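You operate a simulated robot arm through the tools that you are given. There is no shell and no other tool.

You run a simulated robot arm. Do the job below in one go: nothing can be reset, and whatever is moved stays where it is left.

TASK
Share out the bolts on the top of the right tool cabinet. At the end: the gold bolt from the top of the right tool cabinet is in the right tool cabinet top drawer; the black bolt from the top of the right tool cabinet is in the right tool cabinet lower drawer; whatever was shut is shut again. Leave all else as you found it, and nothing knocked over (what rides in a drawer may roll over).

It is judged by the outcome, as a careful person would: the job done as asked, and still so three seconds after it is handed in. It fails if anything else is knocked over, pushed out of place, dropped, spilled or broken.

THE ROBOT
A 7-joint arm with a two-finger parallel gripper, fixed in place. Base frame: the origin is on the floor under the middle of its stand, x ahead of it, y to its left, z up. Readings come in mm, degrees, newtons and seconds.
With the tool pointing down near the work surface it reaches from about 400 to 900 mm from the base axis. Its first joint turns from -143.0 to 143.0 degrees. Payload 3 kg.
The TCP is the grasp point between the finger pads, 30 mm short of the fingertips. In the tool frame z runs along the fingers and y along their closing line. The gripper opens to 94 mm. The fingers are 28 mm wide and 10 mm thick; the gripper's body (50 by 96 mm) begins 55 mm behind the TCP.
Orientation is told as [roll, pitch, yaw] about the base's x, y, z axes, in that order, counted from this pose: with the fingers straight down and closing along the base's y, the tool's x points along the base's -x, its y along +y and its z along -z.

THE INTERFACE
- The arm moves only by the tool nudge_tool. Its argument "rows" is a list of rows, each a list of 3 entries, a list of its own where there are three numbers: the shift along the base's x, y, z in units of 25 mm (1.0 is 25 mm), then the turn, a rotation vector about the base's x, y, z in units of 8 degrees (1.0 is 8 degrees), then the opening in per cent of the stroke, from 0 (shut) to 100 (fully open). In form: [[[x, y, z], [wx, wy, wz], gripper], ...]. A call has 1 to 20 rows; each row shifts and turns the commanded pose from where the row before left it. A call with a number of a shift or a turn outside -1 to 1 is refused whole. Each row takes 0.2 s and may step no farther than 50 mm and 8.6 degrees from the row before; otherwise, or with a gripper value out of range, the whole call is refused. A pose out of reach is approached as far as the arm can. The call stops where the force on the tool passes 40 N (or 10 N more than at its start, if that is more) or the arm is blocked; 0.2 s more then pass. The fingers move at their own pace (about 72 mm/s each) and stop on an object; they squeeze with about 32 N. The grip force told is the motor's: it shows also when the fingers shut on nothing. Time passes only in rows, and 0.2 s behind the last, so rows that do not move let the fingers close. The reply holds the time, the measured pose of the TCP, the force on the tool along the base axes, the opening and the grip force, in the units named above and with some noise, with the torque about the TCP (base axes, N m) and any sound that the robot's microphone picked up.
- Cameras (640 x 400 px; columns grow to the right, rows downward): "scene" is fixed at [49.4, 500.7, 1296.1]; the picture's right is [-0.11, -0.99, 0.00], its down [-0.60, 0.07, -0.80] and it looks along [0.79, -0.09, -0.60] (base axes); focal length 250 px, centre (320, 200). "wrist" rides on the gripper at [76, 14, -102] in the tool frame; the picture's right is [-0.18, 0.98, 0.00], its down [-0.75, -0.14, -0.64] and it looks along [-0.63, -0.12, 0.77] (tool axes); focal length 243 px, centre (320, 200).
- camera(camera): a new picture of that camera. No time passes.
- measure_at(camera, pixels): for up to 12 pixels [column, row] of the newest picture of that camera ("zoom" is the newest enlarged one), the place [x, y, z] in the base frame of the surface seen there, good to about 2 mm. No time passes.
- inspect(camera, box): a new picture of the part [left, top, right, bottom] of that camera's present view, enlarged. No time passes.
- finish_job(): hands the job in; it is judged then, once.

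Unless the task says otherwise, let go and move clear before handing in.

The tools are called after "Request:" by a JSON object that holds its "api" and its "payload". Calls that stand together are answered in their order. nudge_tool: Moves the arm, as the interface text tells. Its arguments: {"type":"object","properties":{"rows":{"type":"array","items":{"type":"array"}}},"required":["rows"]} The other tools are called the same way: camera (camera) takes a picture; measure_at (camera, pixels) gives the place of the surface under pixels of a picture; inspect (camera, box) takes an enlarged picture of a part of a camera's view; finish_job () hands the job in.

At the start:

```text
time: 0.0
ee_pos: [488.3, 351.4, 1121.4]
tool_rot: [-0.2, -0.1, 0.1]
ft_force: [0.1, 0.7, -0.1]
torque: [0.0, 0.02, 0.01]
grip_width: 93.9
gripper_force: 0.0
```

scene: 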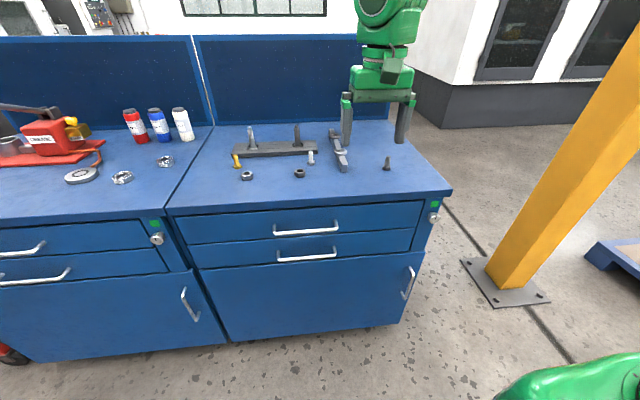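
wrist: 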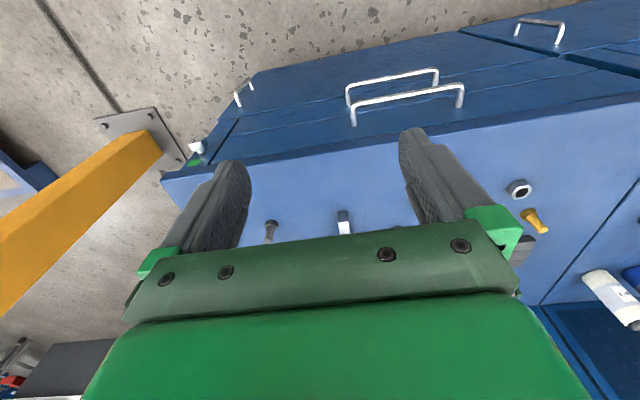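

The scene picture shows a gold bolt near (237,160), a grey one near (311,157) and a black one near (387,163) on the right cabinet. I'll enlarge these parts and measure.

Request:
{"api": "inspect", "payload": {"camera": "scene", "box": [220, 110, 420, 235]}}

Request:
{"api": "measure_at", "payload": {"camera": "scene", "pixels": [[237, 160], [247, 175], [299, 173], [311, 157], [387, 163], [387, 169], [340, 150], [275, 150], [275, 233], [337, 228], [279, 259], [336, 254]]}}

Request:
{"api": "measure_at", "payload": {"camera": "wrist", "pixels": [[270, 230], [344, 222], [536, 220], [519, 188]]}}

```text
3.20 times, centred on (320, 172) of scene
```

zoom: 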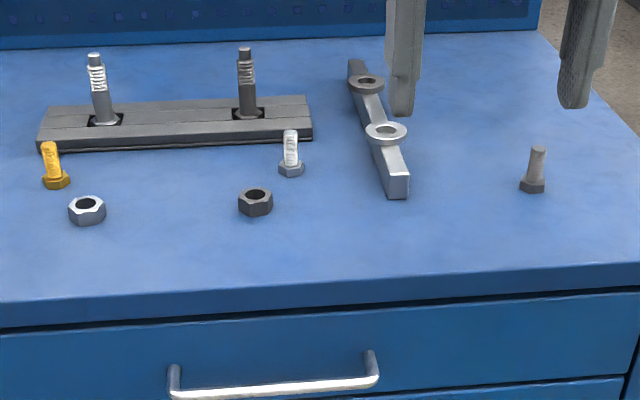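

```text
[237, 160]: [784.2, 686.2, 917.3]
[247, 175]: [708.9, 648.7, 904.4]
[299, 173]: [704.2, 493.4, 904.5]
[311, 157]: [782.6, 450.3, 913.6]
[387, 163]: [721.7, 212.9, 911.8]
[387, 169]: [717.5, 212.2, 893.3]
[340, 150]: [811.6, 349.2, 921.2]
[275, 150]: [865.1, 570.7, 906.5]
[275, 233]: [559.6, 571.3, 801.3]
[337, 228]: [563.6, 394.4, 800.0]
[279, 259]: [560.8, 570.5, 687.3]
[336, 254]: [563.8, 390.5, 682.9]
```

```text
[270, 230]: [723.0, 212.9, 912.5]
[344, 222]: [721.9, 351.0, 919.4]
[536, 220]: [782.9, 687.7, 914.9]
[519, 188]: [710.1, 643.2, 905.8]
```

Three small bolts stand head down: gold at about (784,687), silver at (782,450) and black at (720,212). Next I'll check the drawer fronts, handles and lock.

Request:
{"api": "inspect", "payload": {"camera": "scene", "box": [160, 180, 460, 350]}}

Request:
{"api": "measure_at", "payload": {"camera": "scene", "pixels": [[168, 208], [450, 190], [300, 199], [300, 206], [300, 215], [250, 225], [250, 240], [250, 255], [250, 275], [305, 231], [305, 257], [434, 217]]}}

Request:
{"api": "inspect", "payload": {"camera": "wrist", "box": [300, 40, 500, 165]}}

```text
2.13 times, centred on (310, 265) of scene
```

zoom: 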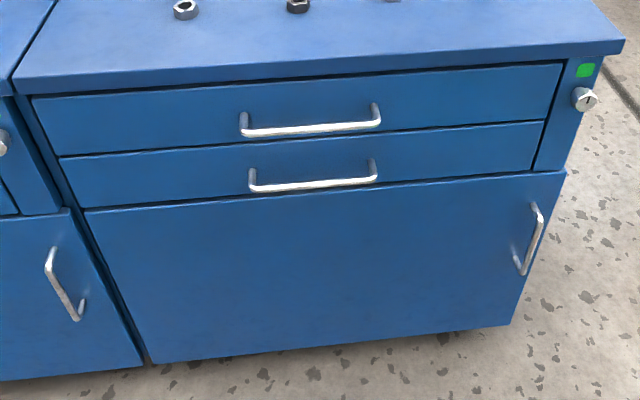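

```text
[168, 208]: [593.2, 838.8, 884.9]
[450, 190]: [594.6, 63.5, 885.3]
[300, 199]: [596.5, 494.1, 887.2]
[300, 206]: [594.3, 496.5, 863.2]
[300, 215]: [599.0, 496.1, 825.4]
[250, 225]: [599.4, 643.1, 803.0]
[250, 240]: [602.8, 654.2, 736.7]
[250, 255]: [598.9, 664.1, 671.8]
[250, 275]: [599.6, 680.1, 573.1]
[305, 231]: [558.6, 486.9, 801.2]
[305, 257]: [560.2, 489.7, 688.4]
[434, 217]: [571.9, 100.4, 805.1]
```

```text
3.20 times, centred on (400, 102) of wrist
```

zoom: 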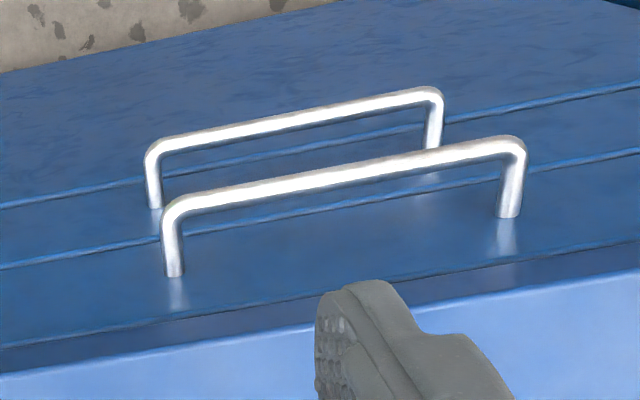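

The table top is at z≈887, the drawer fronts at x≈599, and the handle bars at x≈560 with z≈800 and 687. The gold bolt's radius of about 1040 mm is far out, so I'll measure the bolts, the nearby studs and the arm before planning.

Request:
{"api": "measure_at", "payload": {"camera": "scene", "pixels": [[570, 380], [620, 365], [236, 156], [238, 166], [251, 128], [252, 147], [296, 125], [235, 154], [387, 158], [320, 152], [232, 156], [390, 75]]}}

Request:
{"api": "inspect", "payload": {"camera": "scene", "box": [215, 115, 335, 190]}}

Request:
{"api": "inspect", "payload": {"camera": "scene", "box": [330, 0, 450, 145]}}

```text
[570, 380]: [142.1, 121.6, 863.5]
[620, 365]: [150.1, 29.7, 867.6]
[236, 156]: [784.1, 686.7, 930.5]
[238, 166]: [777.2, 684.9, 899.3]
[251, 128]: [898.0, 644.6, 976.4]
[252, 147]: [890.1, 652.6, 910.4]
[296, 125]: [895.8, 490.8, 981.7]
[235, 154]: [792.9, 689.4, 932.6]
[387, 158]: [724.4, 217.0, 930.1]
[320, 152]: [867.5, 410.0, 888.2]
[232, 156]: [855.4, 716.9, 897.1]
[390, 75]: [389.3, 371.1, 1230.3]
```

```text
5.33 times, centred on (275, 152) of scene
```

zoom: 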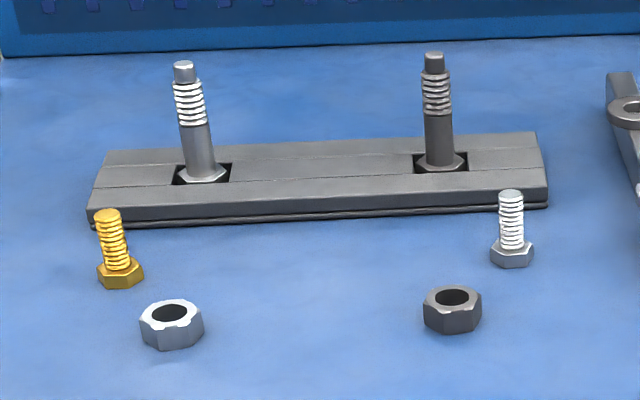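

```text
2.76 times, centred on (390, 72) of scene
```

zoom: 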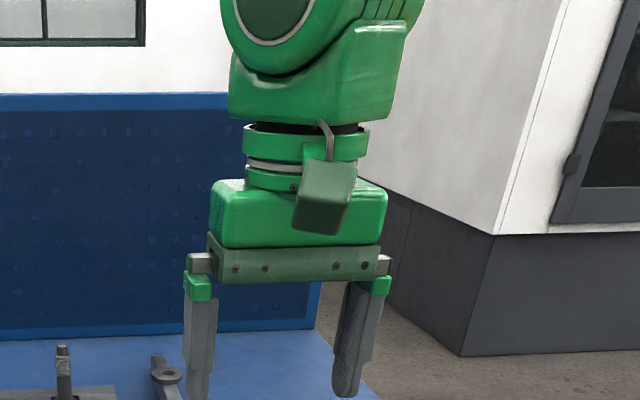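

The base housing top is at about z=865, and the gold bolt is 45 mm tall (top z≈932). I'll first turn the gripper so its fingers can close vertically on the top drawer's handle: yaw +90° at height, drifting toward y≈482.

Request:
{"api": "nudge_tool", "payload": {"rows": [[[-0.2, 0.44, 0], [0, 0, 0.9375], 48], [[-0.2, 0.44, 0], [0, 0, 0.9375], 48], [[-0.2, 0.44, 0], [0, 0, 0.9375], 48], [[-0.2, 0.44, 0], [0, 0, 0.9375], 48], [[-0.2, 0.44, 0], [0, 0, 0.9375], 48], [[-0.2, 0.44, 0], [0, 0, 0.9375], 48], [[-0.2, 0.44, 0], [0, 0, 0.9375], 48], [[-0.2, 0.44, 0], [0, 0, 0.9375], 48], [[-0.2, 0.44, 0], [0, 0, 0.9375], 48], [[-0.2, 0.44, 0], [0, 0, 0.9375], 48], [[-0.2, 0.44, 0], [0, 0, 0.9375], 48], [[-0.2, 0.44, 0], [0, 0, 0.9375], 48]]}}

```text
time: 2.6
ee_pos: [428.8, 482.8, 1122.2]
tool_rot: [0.0, 0.0, 90.1]
ft_force: [-0.2, -0.1, 0.1]
torque: [-0.02, 0.0, -0.02]
grip_width: 44.9
gripper_force: 0.1
```

The tool reached yaw 90.1° at (429,483,1122) with a 45 mm opening. Now I'll tilt the fingers 60° toward +x while coming down.

Request:
{"api": "nudge_tool", "payload": {"rows": [[[0, 0, -0.8], [0, -0.9375, 0], 48], [[0, 0, -0.8], [0, -0.9375, 0], 48], [[0, 0, -0.8], [0, -0.9375, 0], 48], [[0, 0, -0.8], [0, -0.9375, 0], 48], [[0, 0, -0.8], [0, -0.9375, 0], 48], [[0, 0, -0.8], [0, -0.9375, 0], 48], [[0, 0, -0.8], [0, -0.9375, 0], 48], [[0, 0, -0.8], [0, -0.9375, 0], 48]]}}

Request:
{"api": "camera", "payload": {"camera": "scene"}}

Request:
{"api": "camera", "payload": {"camera": "wrist"}}

```text
time: 4.3
ee_pos: [427.6, 473.2, 949.6]
tool_rot: [-39.8, -9.2, 78.6]
ft_force: [0.7, 0.2, -0.1]
torque: [0.01, -0.01, -0.01]
grip_width: 45.2
gripper_force: 0.0
stopped in row 8: the arm was blocked; the commanded pose is now the measured one
```

```text
taken
```

scene: 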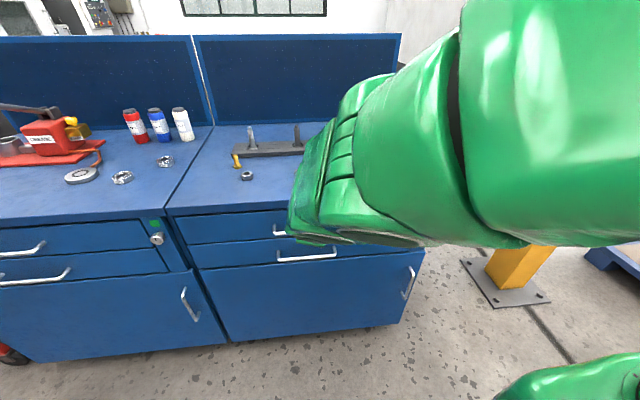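

```text
taken
```

wrist: 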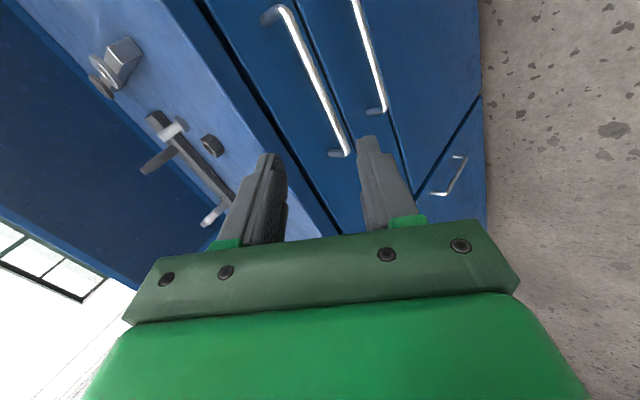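

The tilt stopped at about 40°. The pointing direction is right but the roll about the tool axis lagged by about 15°, so the last joint looks to be at its limit. I'll turn the tool the other way round its own axis, to the −90° version.

Request:
{"api": "nudge_tool", "payload": {"rows": [[[0, 0, 0], [0.642, -0.006, -0.747], 48], [[0, 0, 0], [0.642, -0.006, -0.747], 48], [[0, 0, 0], [0.642, -0.006, -0.747], 48], [[0, 0, 0], [0.642, -0.006, -0.747], 48], [[0, 0, 0], [0.642, -0.006, -0.747], 48], [[0, 0, 0], [0.642, -0.006, -0.747], 48], [[0, 0, 0], [0.642, -0.006, -0.747], 48], [[0, 0, 0], [0.642, -0.006, -0.747], 48], [[0, 0, 0], [0.642, -0.006, -0.747], 48], [[0, 0, 0], [0.642, -0.006, -0.747], 48], [[0, 0, 0], [0.642, -0.006, -0.747], 48], [[0, 0, 0], [0.642, -0.006, -0.747], 48], [[0, 0, 0], [0.642, -0.006, -0.747], 48], [[0, 0, 0], [0.642, -0.006, -0.747], 48], [[0, 0, 0], [0.642, -0.006, -0.747], 48], [[0, 0, 0], [0.642, -0.006, -0.747], 48], [[0, 0, 0], [0.642, -0.006, -0.747], 48], [[0, 0, 0], [0.642, -0.006, -0.747], 48], [[0, 0, 0], [0.642, -0.006, -0.747], 48], [[0, 0, 0], [0.642, -0.006, -0.747], 48]]}}

```text
time: 8.6
ee_pos: [436.4, 467.8, 945.5]
tool_rot: [34.5, -0.4, -89.3]
ft_force: [-0.3, 0.0, -1.4]
torque: [0.03, -0.03, 0.02]
grip_width: 45.1
gripper_force: 0.1
```

The tool is now at about yaw −89° with a 35° tilt. I'll let it settle one row to see whether it's still lagging.

Request:
{"api": "nudge_tool", "payload": {"rows": [[[0, 0, 0], [0, 0, 0], 48], [[0, 0, 0], [0, 0, 0], 48]]}}

Request:
{"api": "camera", "payload": {"camera": "scene"}}

Request:
{"api": "camera", "payload": {"camera": "wrist"}}

```text
time: 9.2
ee_pos: [440.2, 464.6, 945.9]
tool_rot: [35.0, -0.9, -89.4]
ft_force: [-0.2, 0.6, -0.5]
torque: [-0.02, 0.06, 0.0]
grip_width: 45.4
gripper_force: 0.0
```

```text
taken
```

scene: 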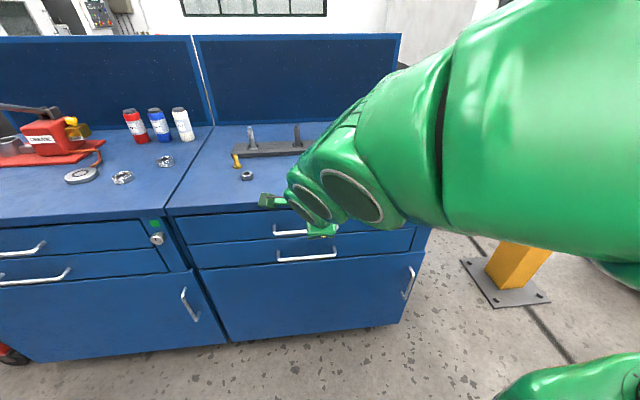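

```text
taken
```

wrist: 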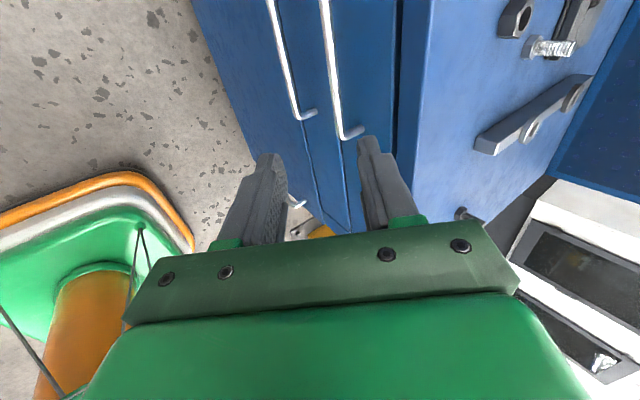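

The measured position is still 12 mm off the commanded one, so some joint is near its limit here. Moving out toward the handle should ease that, so I'll go to a pre-grasp point near (520,482,858) and look.

Request:
{"api": "nudge_tool", "payload": {"rows": [[[0.6, 0, -0.4], [0, 0, 0], 40], [[0.6, 0.05, -0.5], [0, 0, 0], 40], [[0.6, 0.1, -0.6], [0, 0, 0], 40], [[0.6, 0.1, -0.7], [0, 0, 0], 40], [[0.6, 0.1, -0.7], [0, 0, 0], 40], [[0.6, 0, -0.7], [0, 0, 0], 40], [[0, 0, 0], [0, 0, 0], 40], [[0, 0, 0], [0, 0, 0], 40]]}}

Request:
{"api": "camera", "payload": {"camera": "wrist"}}

Request:
{"api": "camera", "payload": {"camera": "scene"}}

```text
time: 10.9
ee_pos: [516.6, 484.0, 861.3]
tool_rot: [40.4, -5.5, -84.3]
ft_force: [-0.4, -0.7, -1.0]
torque: [0.02, 0.01, 0.04]
grip_width: 37.4
gripper_force: 0.1
```

```text
taken
```

wrist: 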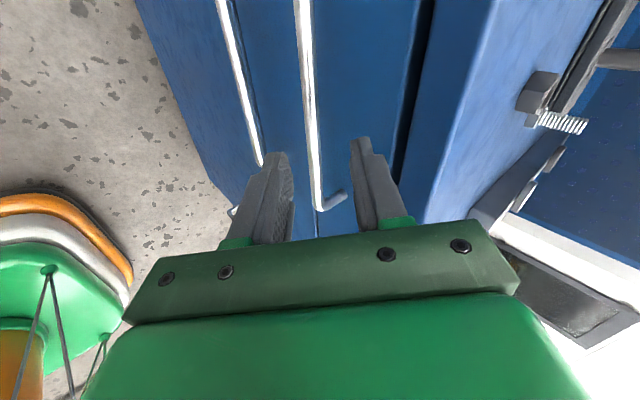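

```text
taken
```

scene: 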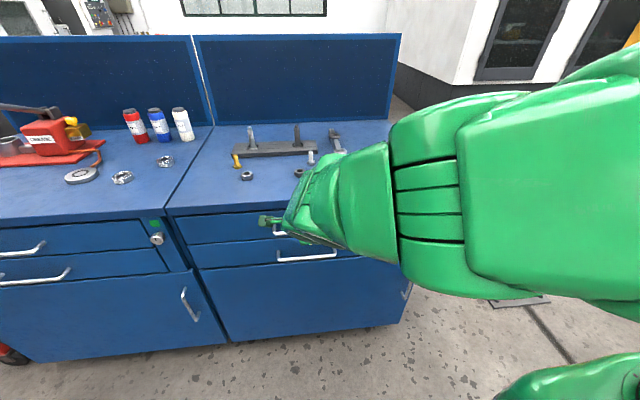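

The pose has converged near (517,484,861) with a 40° tilt and about 8° of roll still missing. I'll measure the bar from the wrist picture (e.g. (310,100)) to refine the grasp.

Request:
{"api": "measure_at", "payload": {"camera": "wrist", "pixels": [[306, 60], [310, 100], [314, 140], [319, 190], [335, 198], [350, 100], [380, 100], [420, 100], [246, 100], [255, 140]]}}

Request:
{"api": "inspect", "payload": {"camera": "wrist", "box": [220, 80, 420, 230]}}

```text
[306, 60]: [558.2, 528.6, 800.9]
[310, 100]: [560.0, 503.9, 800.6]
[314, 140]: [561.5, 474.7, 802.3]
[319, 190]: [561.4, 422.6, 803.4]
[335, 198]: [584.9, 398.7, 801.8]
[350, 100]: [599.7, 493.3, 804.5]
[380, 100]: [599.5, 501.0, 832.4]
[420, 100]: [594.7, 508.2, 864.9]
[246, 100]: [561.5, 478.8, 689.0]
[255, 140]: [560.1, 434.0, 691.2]
```

```text
2.67 times, centred on (320, 155) of wrist
```

zoom: 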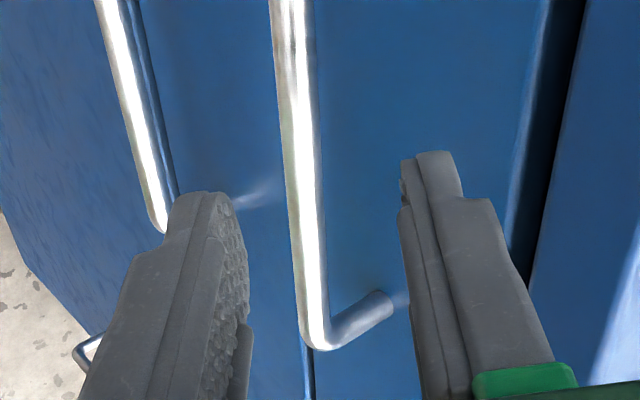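

The bar centre is at about (564, 482, 797.5). I'll fix the last 8° of roll, then advance along the finger direction so the bar sits between the finger ends.

Request:
{"api": "nudge_tool", "payload": {"rows": [[[0, 0, 0], [0.642, -0.006, -0.747], 32], [[0, 0, 0], [0, 0, 0], 32], [[0.36, 0, -0.5], [0, 0, 0], 32], [[0.36, 0, -0.5], [0, 0, 0], 32], [[0, 0, 0], [0, 0, 0], 32]]}}

Request:
{"api": "camera", "payload": {"camera": "wrist"}}

```text
time: 12.2
ee_pos: [534.3, 481.8, 836.9]
tool_rot: [40.6, -0.4, -90.3]
ft_force: [-0.3, -0.8, -0.3]
torque: [-0.02, 0.0, 0.0]
grip_width: 30.1
gripper_force: 0.1
```

```text
taken
```

wrist: 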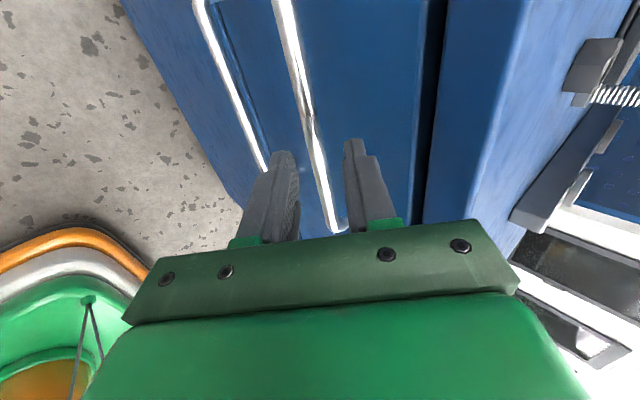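

The tool is at (534,482,837) with the rotation corrected, and the bar lies about 49 mm ahead, between the fingers. I'll advance the last 33 mm and close on it.

Request:
{"api": "nudge_tool", "payload": {"rows": [[[0.39, 0, -0.54], [0, 0, 0], 32], [[0.39, 0, -0.54], [0, 0, 0], 32], [[0, 0, 0], [0, 0, 0], 32]]}}

Request:
{"api": "inspect", "payload": {"camera": "wrist", "box": [220, 80, 420, 230]}}

```text
time: 12.9
ee_pos: [554.5, 484.7, 809.9]
tool_rot: [40.7, -0.3, -90.4]
ft_force: [1.0, -0.6, 0.2]
torque: [0.01, -0.03, -0.04]
grip_width: 30.4
gripper_force: 0.1
```

```text
2.67 times, centred on (320, 155) of wrist
```

zoom: 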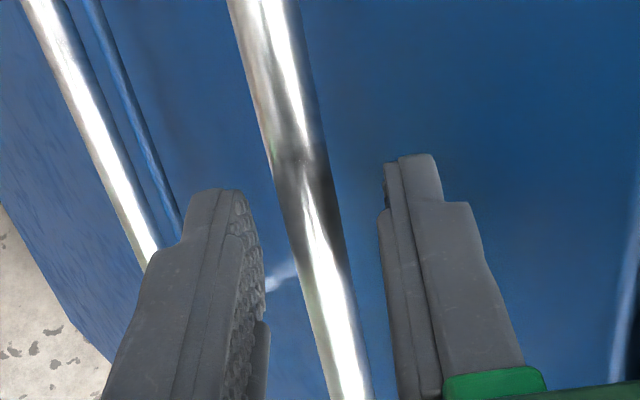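

The bar passes between the fingers, and nothing is touched (forces about 1 N). Closing the gripper.

Request:
{"api": "nudge_tool", "payload": {"rows": [[[0, 0, 0], [0, 0, 0], 15], [[0, 0, 0], [0, 0, 0], 5], [[0, 0, 0], [0, 0, 0], 0], [[0, 0, 0], [0, 0, 0], 0]]}}

```text
time: 13.9
ee_pos: [554.2, 482.1, 809.2]
tool_rot: [40.6, -0.5, -90.4]
ft_force: [-6.8, 0.3, -4.2]
torque: [-0.05, 0.13, 0.16]
grip_width: 11.9
gripper_force: 44.5
```

The gripper holds the bar (width 11.9 mm). Now I'll pull slowly along −x.

Request:
{"api": "nudge_tool", "payload": {"rows": [[[-0.3, 0, 0], [0, 0, 0], 0], [[-0.4, 0, 0], [0, 0, 0], 0], [[-0.5, 0, 0], [0, 0, 0], 0], [[-0.5, 0, 0], [0, 0, 0], 0], [[0, 0, 0], [0, 0, 0], 0]]}}

Request:
{"api": "camera", "payload": {"camera": "scene"}}

```text
time: 15.2
ee_pos: [511.5, 481.7, 809.0]
tool_rot: [40.8, -0.4, -90.4]
ft_force: [1.6, 1.9, 3.9]
torque: [-0.29, -0.09, -0.05]
grip_width: 11.8
gripper_force: 45.1
```

```text
taken
```

scene: 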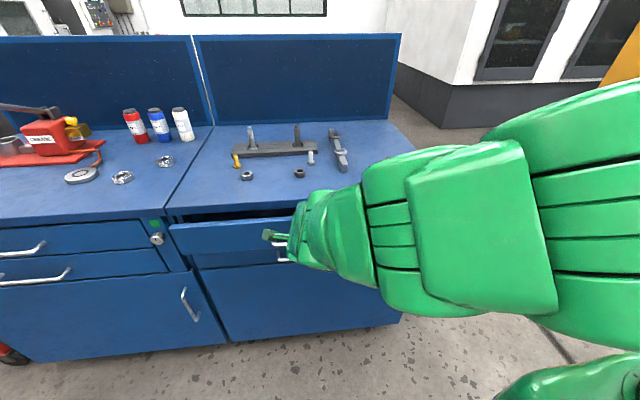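

The drawer slides freely (43 mm so far). I'll pull on in moderate steps while watching for limits.

Request:
{"api": "nudge_tool", "payload": {"rows": [[[-0.5, 0, 0], [0, 0, 0], 0], [[-0.5, 0, 0], [0, 0, 0], 0], [[-0.5, 0, 0], [0, 0, 0], 0], [[-0.5, 0, 0], [0, 0, 0], 0], [[-0.5, 0, 0], [0, 0, 0], 0], [[0, 0, 0], [0, 0, 0], 0]]}}

```text
time: 16.6
ee_pos: [448.1, 483.2, 808.2]
tool_rot: [40.6, -0.3, -90.5]
ft_force: [-1.6, 2.7, 13.4]
torque: [0.14, -0.05, 0.31]
grip_width: 11.7
gripper_force: 44.9
```

106 mm open, with some vertical force (13 N) building. I'll pull a little further and check.

Request:
{"api": "nudge_tool", "payload": {"rows": [[[-0.5, 0, 0], [0, 0, 0], 0], [[-0.5, 0, 0], [0, 0, 0], 0], [[0, 0, 0], [0, 0, 0], 0]]}}

Request:
{"api": "camera", "payload": {"camera": "scene"}}

Request:
{"api": "camera", "payload": {"camera": "wrist"}}

```text
time: 17.4
ee_pos: [424.0, 483.3, 809.9]
tool_rot: [40.6, -0.4, -90.5]
ft_force: [2.7, -7.2, 10.2]
torque: [-0.7, -0.13, -0.44]
grip_width: 11.8
gripper_force: 44.7
```

```text
taken
```

scene: 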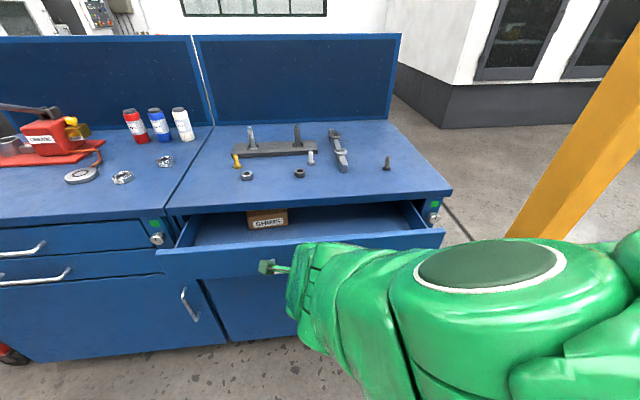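

```text
taken
```

wrist: 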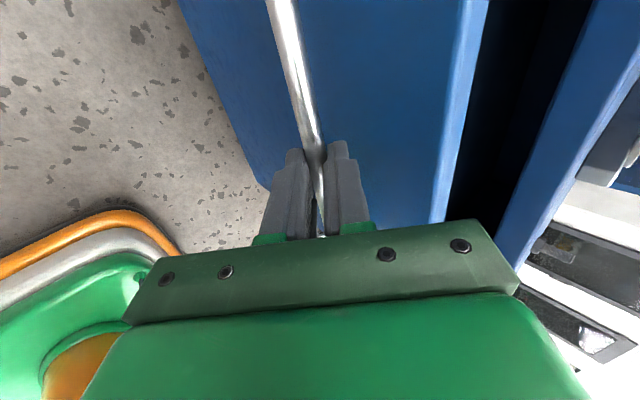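

130 mm open, and a small box is visible inside at the left (267,218). I'll pull about 60 mm more to get room.

Request:
{"api": "nudge_tool", "payload": {"rows": [[[-0.5, 0, 0], [0, 0, 0], 0], [[-0.5, 0, 0], [0, 0, 0], 0], [[-0.5, 0, 0], [0, 0, 0], 0], [[0, 0, 0], [0, 0, 0], 0]]}}

```text
time: 18.4
ee_pos: [386.4, 482.9, 809.0]
tool_rot: [40.7, -0.2, -90.4]
ft_force: [0.7, 4.1, 11.7]
torque: [0.42, -0.14, 0.56]
grip_width: 11.5
gripper_force: 44.8
```

Request:
{"api": "nudge_tool", "payload": {"rows": [[[-0.5, 0, 0], [0, 0, 0], 0], [[-0.5, 0, 0], [0, 0, 0], 0], [[0, 0, 0], [0, 0, 0], 0]]}}

Request:
{"api": "camera", "payload": {"camera": "scene"}}

```text
time: 18.9
ee_pos: [370.9, 482.9, 808.8]
tool_rot: [40.6, -0.2, -90.6]
ft_force: [1.6, -0.6, 19.6]
torque: [0.33, -0.24, 0.98]
grip_width: 11.5
gripper_force: 45.5
stopped in row 2: the force on the tool passed its limit at 48 N (the readings are from after the stop); the commanded pose is now the measured one
```

```text
taken
```

scene: 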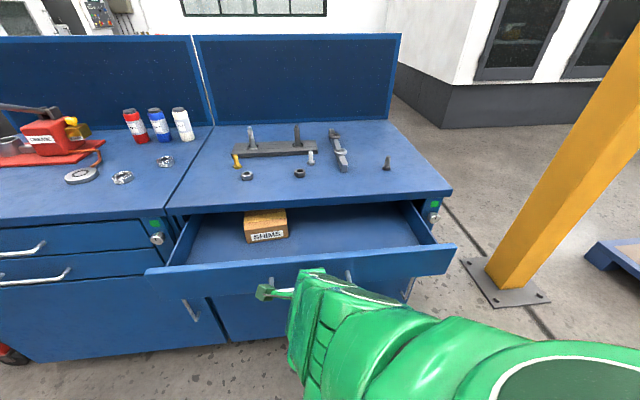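

The stop was met at about 183 mm of travel, so the drawer is fully open. I'll release and back out along the finger axis.

Request:
{"api": "nudge_tool", "payload": {"rows": [[[0, 0, 0], [0, 0, 0], 32], [[0, 0, 0], [0, 0, 0], 32], [[-0.33, 0, 0.38], [0, 0, 0], 32], [[-0.33, 0, 0.38], [0, 0, 0], 32], [[-0.33, 0, 0.38], [0, 0, 0], 32], [[0, 0, 0], [0, 0, 0], 32]]}}

Request:
{"api": "camera", "payload": {"camera": "wrist"}}

Request:
{"api": "measure_at", "payload": {"camera": "scene", "pixels": [[158, 268], [452, 243], [300, 258], [300, 250], [300, 243], [330, 225], [380, 225], [210, 250], [265, 225], [250, 215], [288, 235], [410, 240]]}}

```text
time: 20.5
ee_pos: [372.0, 450.8, 805.7]
tool_rot: [38.5, -3.0, -95.0]
ft_force: [0.1, 0.0, 0.3]
torque: [0.0, -0.01, 0.01]
grip_width: 30.1
gripper_force: 0.0
stopped in row 6: the arm was blocked; the commanded pose is now the measured one
```

```text
taken
```

wrist: 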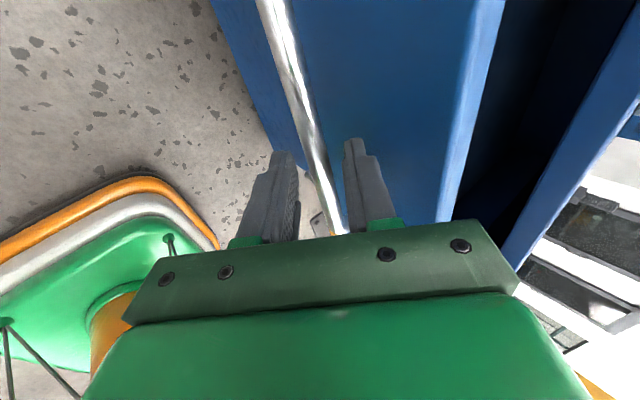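

```text
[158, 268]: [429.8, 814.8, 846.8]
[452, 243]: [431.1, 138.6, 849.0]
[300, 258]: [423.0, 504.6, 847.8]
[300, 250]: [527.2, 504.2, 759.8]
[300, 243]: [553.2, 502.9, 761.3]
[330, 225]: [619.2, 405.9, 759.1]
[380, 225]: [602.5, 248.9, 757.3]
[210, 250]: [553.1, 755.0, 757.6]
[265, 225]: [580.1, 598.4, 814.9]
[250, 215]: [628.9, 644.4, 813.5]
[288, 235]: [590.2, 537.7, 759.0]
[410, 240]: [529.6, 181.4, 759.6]
```

The arm ended at (372,451,806) with no force. It can't retreat inward with this tilt, and the bar is still loosely between the fingers. I'll un-tilt toward vertical in place, which frees the arm and lets the fingers lift straight off the bar.

Request:
{"api": "nudge_tool", "payload": {"rows": [[[0.04, 0, 0], [0, 0.6, 0], 34], [[0.04, 0, 0], [0, 0.6, 0], 34], [[0.04, 0, 0], [0, 0.6, 0], 34], [[0.04, 0, 0], [0, 0.6, 0], 34], [[0, 0, 0], [0, 0, 0], 34]]}}

Request:
{"api": "camera", "payload": {"camera": "wrist"}}

```text
time: 21.7
ee_pos: [375.0, 452.8, 810.1]
tool_rot: [19.6, -4.2, -93.3]
ft_force: [0.8, 0.0, -0.6]
torque: [0.01, -0.03, 0.01]
grip_width: 32.1
gripper_force: 0.1
```

```text
taken
```

wrist: 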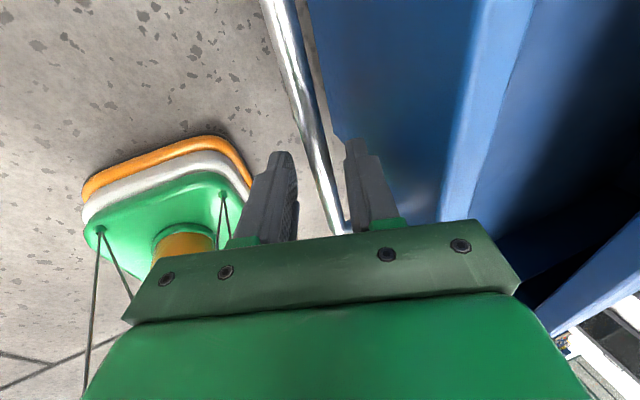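

The tilt is now 20° and the bar is centred between the fingers. I'll lift along the finger axis to clear the bar, then go straight up.

Request:
{"api": "nudge_tool", "payload": {"rows": [[[-0.13, 0, 0.38], [0, 0, 0], 34], [[-0.13, 0, 0.38], [0, 0, 0], 34], [[-0.13, 0, 0.38], [0, 0, 0], 34], [[-0.05, 0, 0.6], [0, 0, 0], 34], [[0, 0, 0.8], [0, 0.5, 0], 34], [[0, 0, 0.8], [0, 0.5, 0], 34], [[0, 0, 0.8], [0, 0.5, 0], 34], [[0, 0, 0.8], [0, 0.5, 0], 34], [[0, 0, 0.8], [0, 0.4, 0], 34], [[0, 0, 0], [0, 0, 0], 34]]}}

Request:
{"api": "camera", "payload": {"camera": "scene"}}

Request:
{"api": "camera", "payload": {"camera": "wrist"}}

```text
time: 23.9
ee_pos: [363.1, 452.1, 951.8]
tool_rot: [0.4, -5.1, -92.0]
ft_force: [0.5, -0.3, -0.1]
torque: [-0.02, 0.01, 0.0]
grip_width: 32.1
gripper_force: 0.1
```

```text
taken
```

scene: 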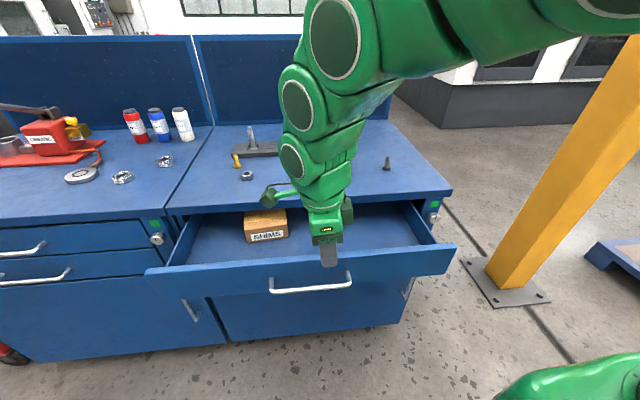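

```text
taken
```

wrist: 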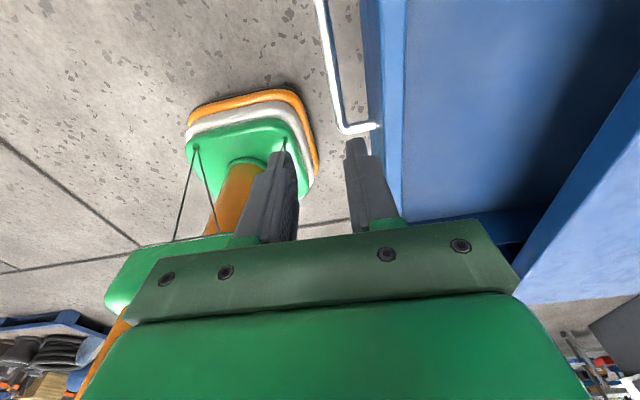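

The arm is clear of the drawer, with the tool near vertical at (363,452,952). I'll measure the wrist joints in the scene picture (circles at (292,160), (297,105), (333,38)) to work out the reach for the gold bolt.

Request:
{"api": "measure_at", "payload": {"camera": "scene", "pixels": [[292, 160], [297, 105], [333, 38], [410, 30], [272, 192], [330, 258], [328, 205], [500, 40], [620, 5]]}}

Request:
{"api": "inspect", "payload": {"camera": "scene", "box": [240, 0, 440, 270]}}

```text
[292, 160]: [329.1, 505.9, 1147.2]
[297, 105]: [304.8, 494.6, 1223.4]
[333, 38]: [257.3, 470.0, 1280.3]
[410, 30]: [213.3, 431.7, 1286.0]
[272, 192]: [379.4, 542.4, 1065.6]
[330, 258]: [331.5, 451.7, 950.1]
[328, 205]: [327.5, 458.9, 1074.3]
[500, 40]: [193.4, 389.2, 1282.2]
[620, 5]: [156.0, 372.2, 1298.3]
```

```text
1.48 times, centred on (340, 135) of scene
```

zoom: 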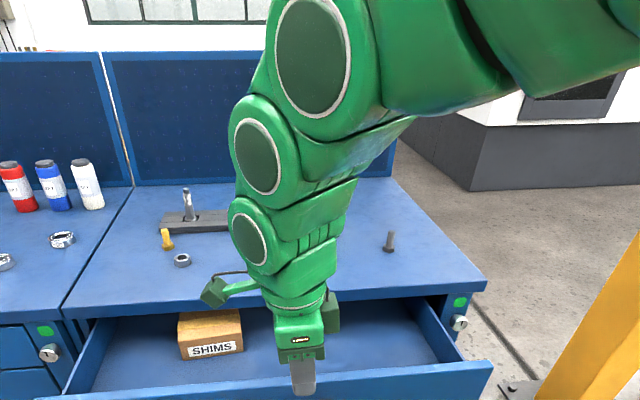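

The last wrist pitch joint sits about 195 mm above the TCP. I'll level the tool, lift, and turn to yaw ≈ +41° (fingers closing tangentially for the gold bolt) while moving outward at a safe height.

Request:
{"api": "nudge_tool", "payload": {"rows": [[[0, 0, 0.8], [0.64, 0, 0], 60], [[0.3, 0.1, 0.4], [0, 0, 0.978], 60], [[0.3, 0.1, 0.4], [0, 0, 0.978], 60], [[0.3, 0.1, 0.4], [0, 0, 0.978], 60], [[0.3, 0.1, 0.4], [0, 0, 0.978], 60], [[0.3, 0.1, 0.4], [0, 0, 0.978], 60], [[0.3, 0.1, 0.4], [0, 0, 0.978], 60], [[0.3, 0.1, 0.4], [0, 0, 0.978], 60], [[0.3, 0.1, 0.4], [0, 0, 0.978], 60], [[0.3, 0.1, 0.2], [0, 0, 0.978], 60], [[0.3, 0.1, 0.2], [0, 0, 0.978], 60], [[0.3, 0.1, 0.2], [0, 0, 0.978], 60], [[0.3, 0.1, 0.2], [0, 0, 0.978], 60], [[0.3, 0.1, 0], [0, 0, 0.978], 60], [[0.3, 0.1, 0], [0, 0, 0.978], 60], [[0.3, 0.1, 0], [0, 0, 0.978], 60], [[0.3, 0.1, 0], [0, 0, 0.978], 60], [[0.3, 0.1, 0], [0, 0, 0.978], 60], [[0, 0, 0], [0, 0, 0], 60]]}}

Request:
{"api": "camera", "payload": {"camera": "scene"}}

```text
time: 27.9
ee_pos: [490.9, 495.2, 1072.4]
tool_rot: [0.2, 0.0, 41.3]
ft_force: [0.8, 0.3, 0.3]
torque: [0.0, 0.0, 0.0]
grip_width: 56.4
gripper_force: 0.0
```

```text
taken
```

scene: 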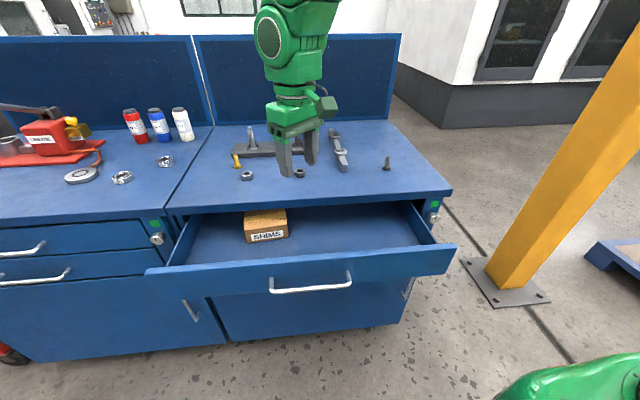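

The tool is level at (491,495,1072) with yaw 41°. Now I'll move out at height while tilting 40° outward, to a point about 90 mm short of the gold bolt.

Request:
{"api": "nudge_tool", "payload": {"rows": [[[0.98, 0.588, -0.1], [0.328, -0.378, 0], 60], [[0.98, 0.588, -0.1], [0.328, -0.378, 0], 60], [[0.98, 0.588, -0.1], [0.328, -0.378, 0], 60], [[0.98, 0.588, -0.1], [0.328, -0.378, 0], 60], [[0.98, 0.588, -0.1], [0.328, -0.378, 0], 60], [[0.98, 0.588, -0.2], [0.328, -0.378, 0], 60], [[0.98, 0.588, -0.4], [0.328, -0.378, 0], 60], [[0.98, 0.588, -0.4], [0.328, -0.378, 0], 60], [[0.98, 0.588, -0.4], [0.328, -0.378, 0], 60], [[0.98, 0.588, -0.4], [0.328, -0.378, 0], 60], [[0, 0, 0], [0, 0, 0], 60], [[0, 0, 0], [0, 0, 0], 60]]}}

Request:
{"api": "camera", "payload": {"camera": "scene"}}

Request:
{"api": "camera", "payload": {"camera": "wrist"}}

```text
time: 30.5
ee_pos: [736.8, 640.4, 1014.3]
tool_rot: [0.1, -40.0, 41.1]
ft_force: [0.1, 0.7, 0.8]
torque: [-0.02, 0.01, 0.04]
grip_width: 56.2
gripper_force: 0.0
```

```text
taken
```

scene: 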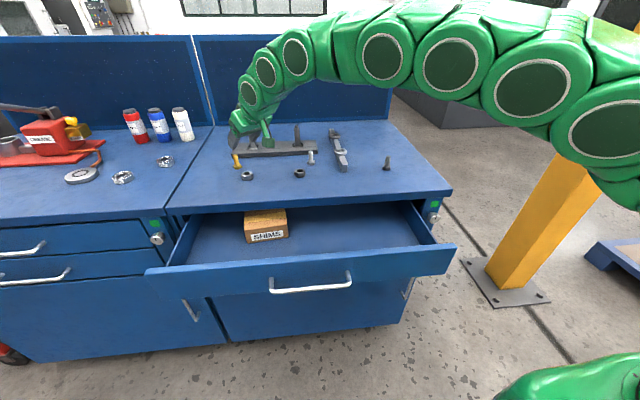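

```text
taken
```

wrist: 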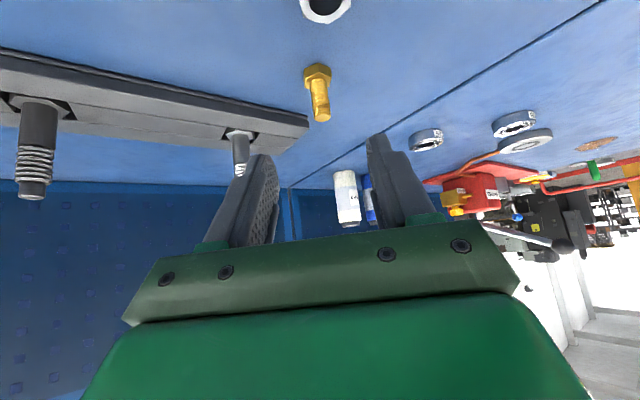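

The arm reached (737,640,1014) with a 40° tilt exactly, and the wrist picture shows the gold bolt at (320,92). I'll measure it closely.

Request:
{"api": "inspect", "payload": {"camera": "wrist", "box": [260, 50, 380, 130]}}

Request:
{"api": "measure_at", "payload": {"camera": "wrist", "pixels": [[320, 92], [320, 100], [321, 117], [318, 72], [311, 95], [328, 95], [306, 75], [330, 72]]}}

```text
5.00 times, centred on (320, 90) of wrist
```

zoom: 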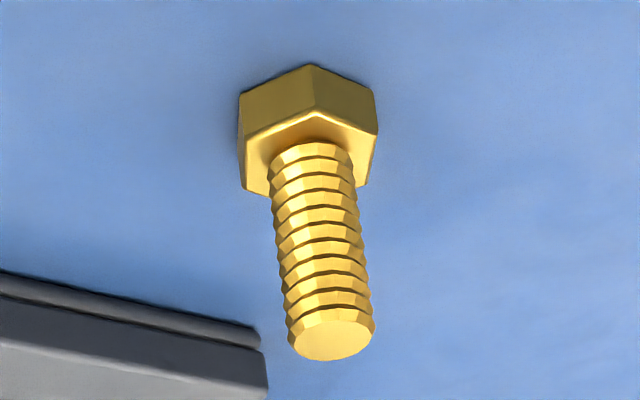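

```text
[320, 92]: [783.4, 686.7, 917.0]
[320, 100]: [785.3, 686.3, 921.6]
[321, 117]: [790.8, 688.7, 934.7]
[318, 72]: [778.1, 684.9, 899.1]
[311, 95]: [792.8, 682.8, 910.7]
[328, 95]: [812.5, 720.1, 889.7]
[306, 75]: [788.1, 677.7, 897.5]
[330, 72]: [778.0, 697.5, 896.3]
```

The gold bolt's axis is at about (790.8, 689.5), with a 16 mm shank, head top at 898 and tip at 934. I'll approach along the finger axis, stopping about 20 mm short to check.

Request:
{"api": "nudge_tool", "payload": {"rows": [[[0.452, 0.415, -0.813], [0, 0, 0], 60], [[0.452, 0.415, -0.813], [0, 0, 0], 60], [[0.452, 0.415, -0.813], [0, 0, 0], 60], [[0, 0, 0], [0, 0, 0], 60]]}}

Request:
{"api": "camera", "payload": {"camera": "wrist"}}

Request:
{"api": "inspect", "payload": {"camera": "scene", "box": [190, 80, 350, 200]}}

```text
time: 31.5
ee_pos: [770.8, 672.4, 954.0]
tool_rot: [0.1, -40.0, 41.1]
ft_force: [0.8, -0.7, -0.7]
torque: [0.01, 0.0, -0.02]
grip_width: 56.2
gripper_force: 0.1
```

```text
taken
```

wrist: 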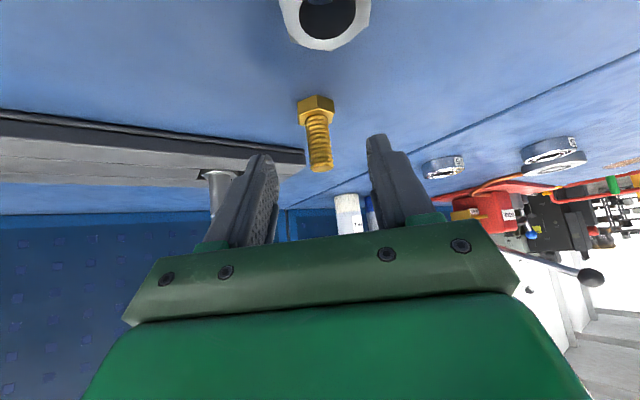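

```text
3.33 times, centred on (270, 140) of scene
```

zoom: 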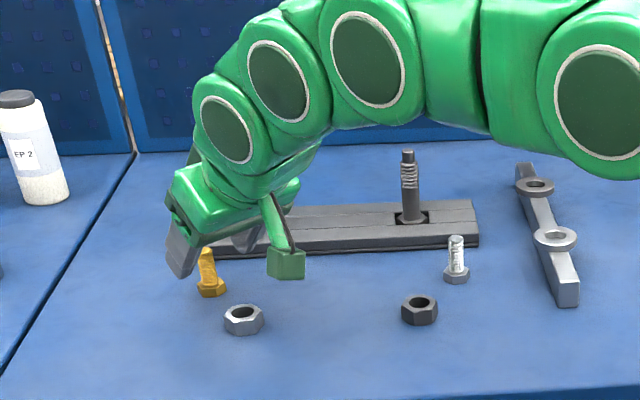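

The bolt is centred between the fingers (bolt at column 319, fingers at 262 and 380). I'll make the last 25 mm slowly, then close.

Request:
{"api": "nudge_tool", "payload": {"rows": [[[0.224, 0.19, -0.41], [0, 0, 0], 60], [[0.224, 0.19, -0.41], [0, 0, 0], 60], [[0, 0, 0], [0, 0, 0], 60]]}}

Request:
{"api": "camera", "payload": {"camera": "wrist"}}

Request:
{"api": "inspect", "payload": {"camera": "scene", "box": [200, 120, 320, 200]}}

```text
time: 32.3
ee_pos: [780.9, 682.9, 933.8]
tool_rot: [0.1, -39.9, 41.1]
ft_force: [0.1, 0.3, 0.5]
torque: [0.02, 0.02, -0.02]
grip_width: 56.4
gripper_force: 0.2
```

```text
taken
```

wrist: 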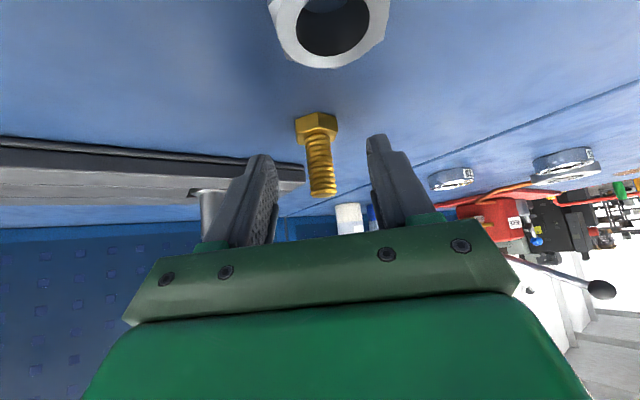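

```text
5.00 times, centred on (260, 160) of scene
```

zoom: 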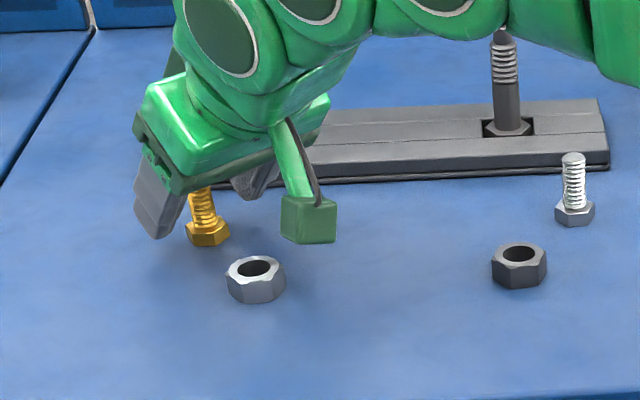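

The gripper is in place around the shank, with no contact. Closing.

Request:
{"api": "nudge_tool", "payload": {"rows": [[[0, 0, 0], [0, 0, 0], 35], [[0, 0, 0], [0, 0, 0], 22], [[0, 0, 0], [0, 0, 0], 10], [[0, 0, 0], [0, 0, 0], 5], [[0, 0, 0], [0, 0, 0], 5]]}}

Request:
{"api": "camera", "payload": {"camera": "wrist"}}

```text
time: 33.5
ee_pos: [782.1, 682.0, 932.3]
tool_rot: [0.1, -39.8, 41.2]
ft_force: [0.2, 1.0, 0.3]
torque: [0.03, 0.02, 0.01]
grip_width: 15.0
gripper_force: 31.6
```

```text
taken
```

wrist: 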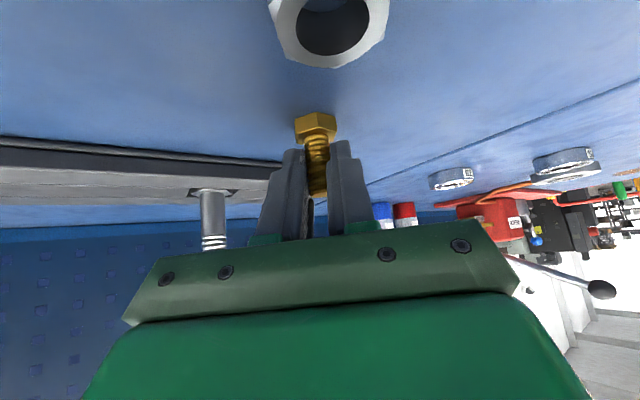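

The gold bolt is held (width 15 mm, grip 32 N). I'll lift it straight up about 80 mm and check it comes along.

Request:
{"api": "nudge_tool", "payload": {"rows": [[[0, 0, 0.4], [0, 0, 0], 5], [[0, 0, 0.8], [0, 0, 0], 5], [[0, 0, 1], [0, 0, 0], 5], [[0, 0, 1], [0, 0, 0], 5], [[0, 0, 0], [0, 0, 0], 5]]}}

Request:
{"api": "camera", "payload": {"camera": "wrist"}}

```text
time: 34.7
ee_pos: [781.7, 681.8, 1014.0]
tool_rot: [0.0, -39.9, 41.1]
ft_force: [0.4, 0.7, -0.8]
torque: [0.0, 0.01, 0.0]
grip_width: 14.8
gripper_force: 31.9
```

```text
taken
```

wrist: 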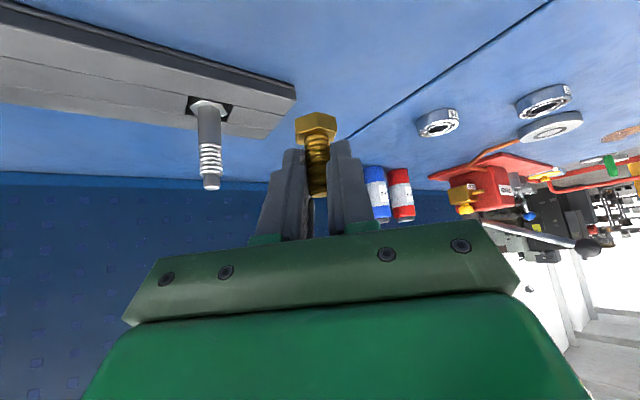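

The bolt is lifted and firmly held. Now I'll move at this height to above the open drawer, near (535,430), turning the tilt direction slightly toward +y so the camera stays inside the drawer front.

Request:
{"api": "nudge_tool", "payload": {"rows": [[[-0.822, -0.839, 0], [0, 0, 0.198], 5], [[-0.822, -0.839, 0], [0, 0, 0.198], 5], [[-0.822, -0.839, 0], [0, 0, 0.198], 5], [[-0.822, -0.839, 0], [0, 0, 0.198], 5], [[-0.822, -0.839, 0], [0, 0, 0.198], 5], [[-0.822, -0.839, 0], [0, 0, 0.198], 5], [[-0.822, -0.839, 0], [0, 0, 0.198], 5], [[-0.822, -0.839, 0], [0, 0, 0.198], 5], [[-0.822, -0.839, 0], [0, 0, 0.198], 5], [[-0.822, -0.839, 0], [0, 0, 0.198], 5], [[-0.822, -0.839, 0], [0, 0, 0.198], 5], [[-0.822, -0.839, 0], [0, 0, 0.198], 5], [[0, 0, 0], [0, 0, 0], 5], [[0, 0, 0], [0, 0, 0], 5]]}}

Request:
{"api": "camera", "payload": {"camera": "scene"}}

Request:
{"api": "camera", "payload": {"camera": "wrist"}}

```text
time: 37.7
ee_pos: [535.7, 429.6, 1012.6]
tool_rot: [0.1, -39.9, 60.1]
ft_force: [0.1, 0.3, -1.0]
torque: [0.0, -0.01, -0.01]
grip_width: 14.9
gripper_force: 32.0
```

```text
taken
```

scene: 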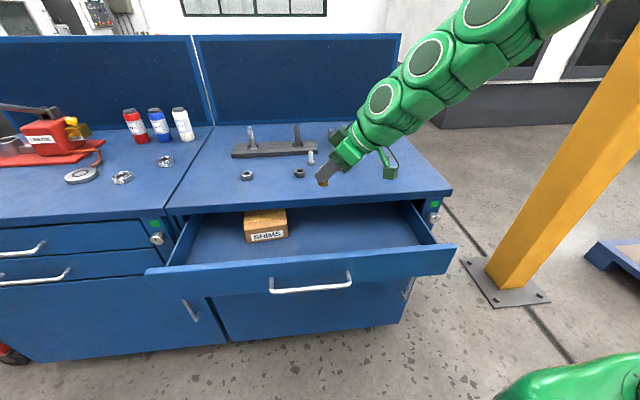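

```text
taken
```

wrist: 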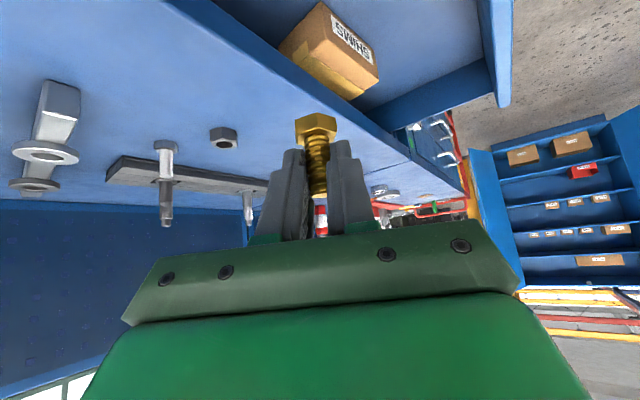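

The pose is exact at (536,430,1013), with the bolt above the open drawer and clear of the shims box. I'll descend 165 mm, then check.

Request:
{"api": "nudge_tool", "payload": {"rows": [[[0, 0, -0.8], [0, 0, 0], 5], [[0, 0, -1], [0, 0, 0], 5], [[0, 0, -1], [0, 0, 0], 5], [[0, 0, -1], [0, 0, 0], 5], [[0, 0, -1], [0, 0, 0], 5], [[0, 0, -1], [0, 0, 0], 5], [[0, 0, -0.8], [0, 0, 0], 5], [[0, 0, 0], [0, 0, 0], 5]]}}

Request:
{"api": "camera", "payload": {"camera": "scene"}}

Request:
{"api": "camera", "payload": {"camera": "wrist"}}

```text
time: 39.5
ee_pos: [537.0, 429.6, 847.4]
tool_rot: [0.1, -40.0, 60.0]
ft_force: [0.2, 0.5, 0.1]
torque: [-0.03, 0.02, -0.01]
grip_width: 15.0
gripper_force: 32.5
```

```text
taken
```

scene: 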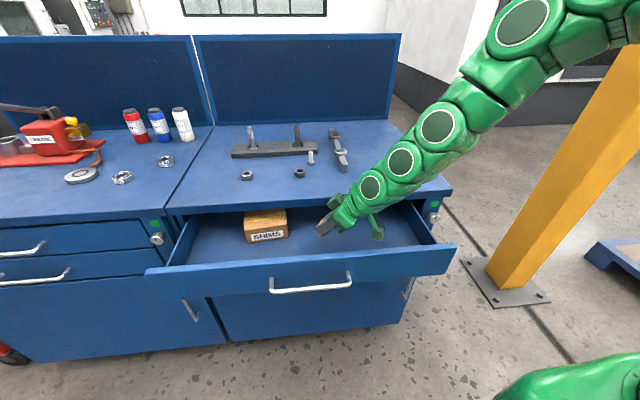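

```text
taken
```

wrist: 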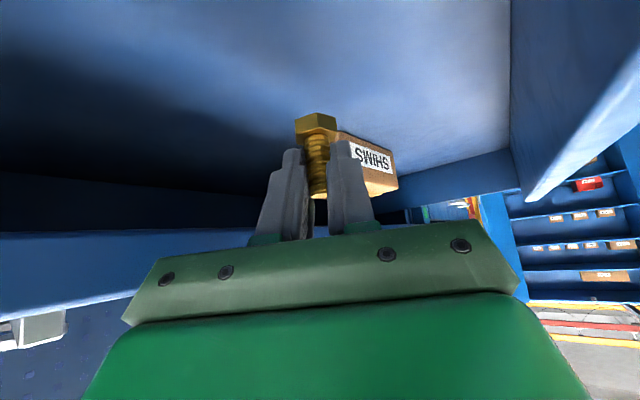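

Everything is clear so far. The bolt head is about 43 mm above the drawer floor (759), so I'll go down 38 mm, then creep.

Request:
{"api": "nudge_tool", "payload": {"rows": [[[0, 0, -0.5], [0, 0, 0], 5], [[0, 0, -0.5], [0, 0, 0], 5], [[0, 0, -0.5], [0, 0, 0], 5], [[0, 0, 0], [0, 0, 0], 5]]}}

Request:
{"api": "camera", "payload": {"camera": "wrist"}}

Request:
{"api": "inspect", "payload": {"camera": "scene", "box": [260, 170, 460, 290]}}

```text
time: 40.2
ee_pos: [535.7, 430.5, 824.0]
tool_rot: [0.0, -40.1, 60.0]
ft_force: [1.7, -7.2, 25.3]
torque: [-2.79, 2.69, 0.93]
grip_width: 15.0
gripper_force: 32.1
stopped in row 3: the force on the tool passed its limit at 67 N (the readings are from after the stop); the commanded pose is now the measured one
```

```text
taken
```

wrist: 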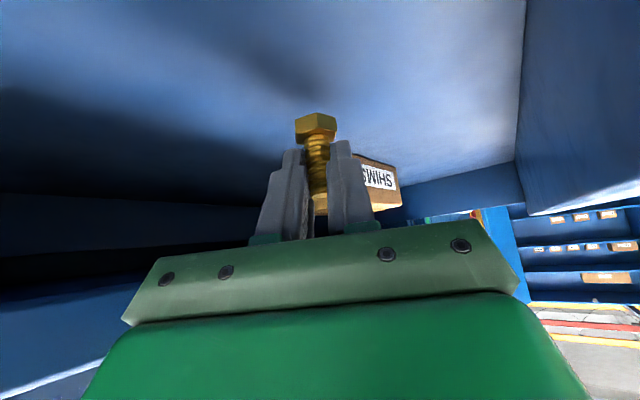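

```text
3.20 times, centred on (360, 230) of scene
```

zoom: 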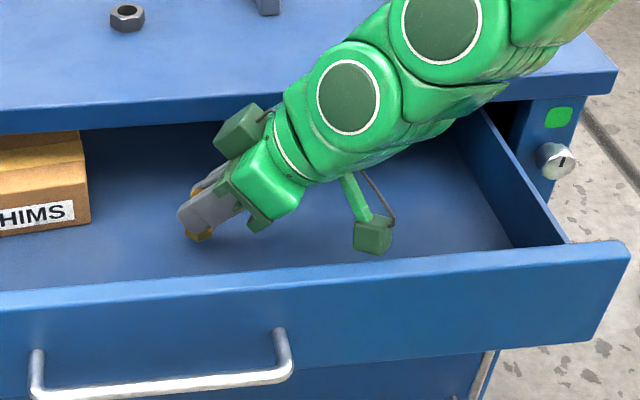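

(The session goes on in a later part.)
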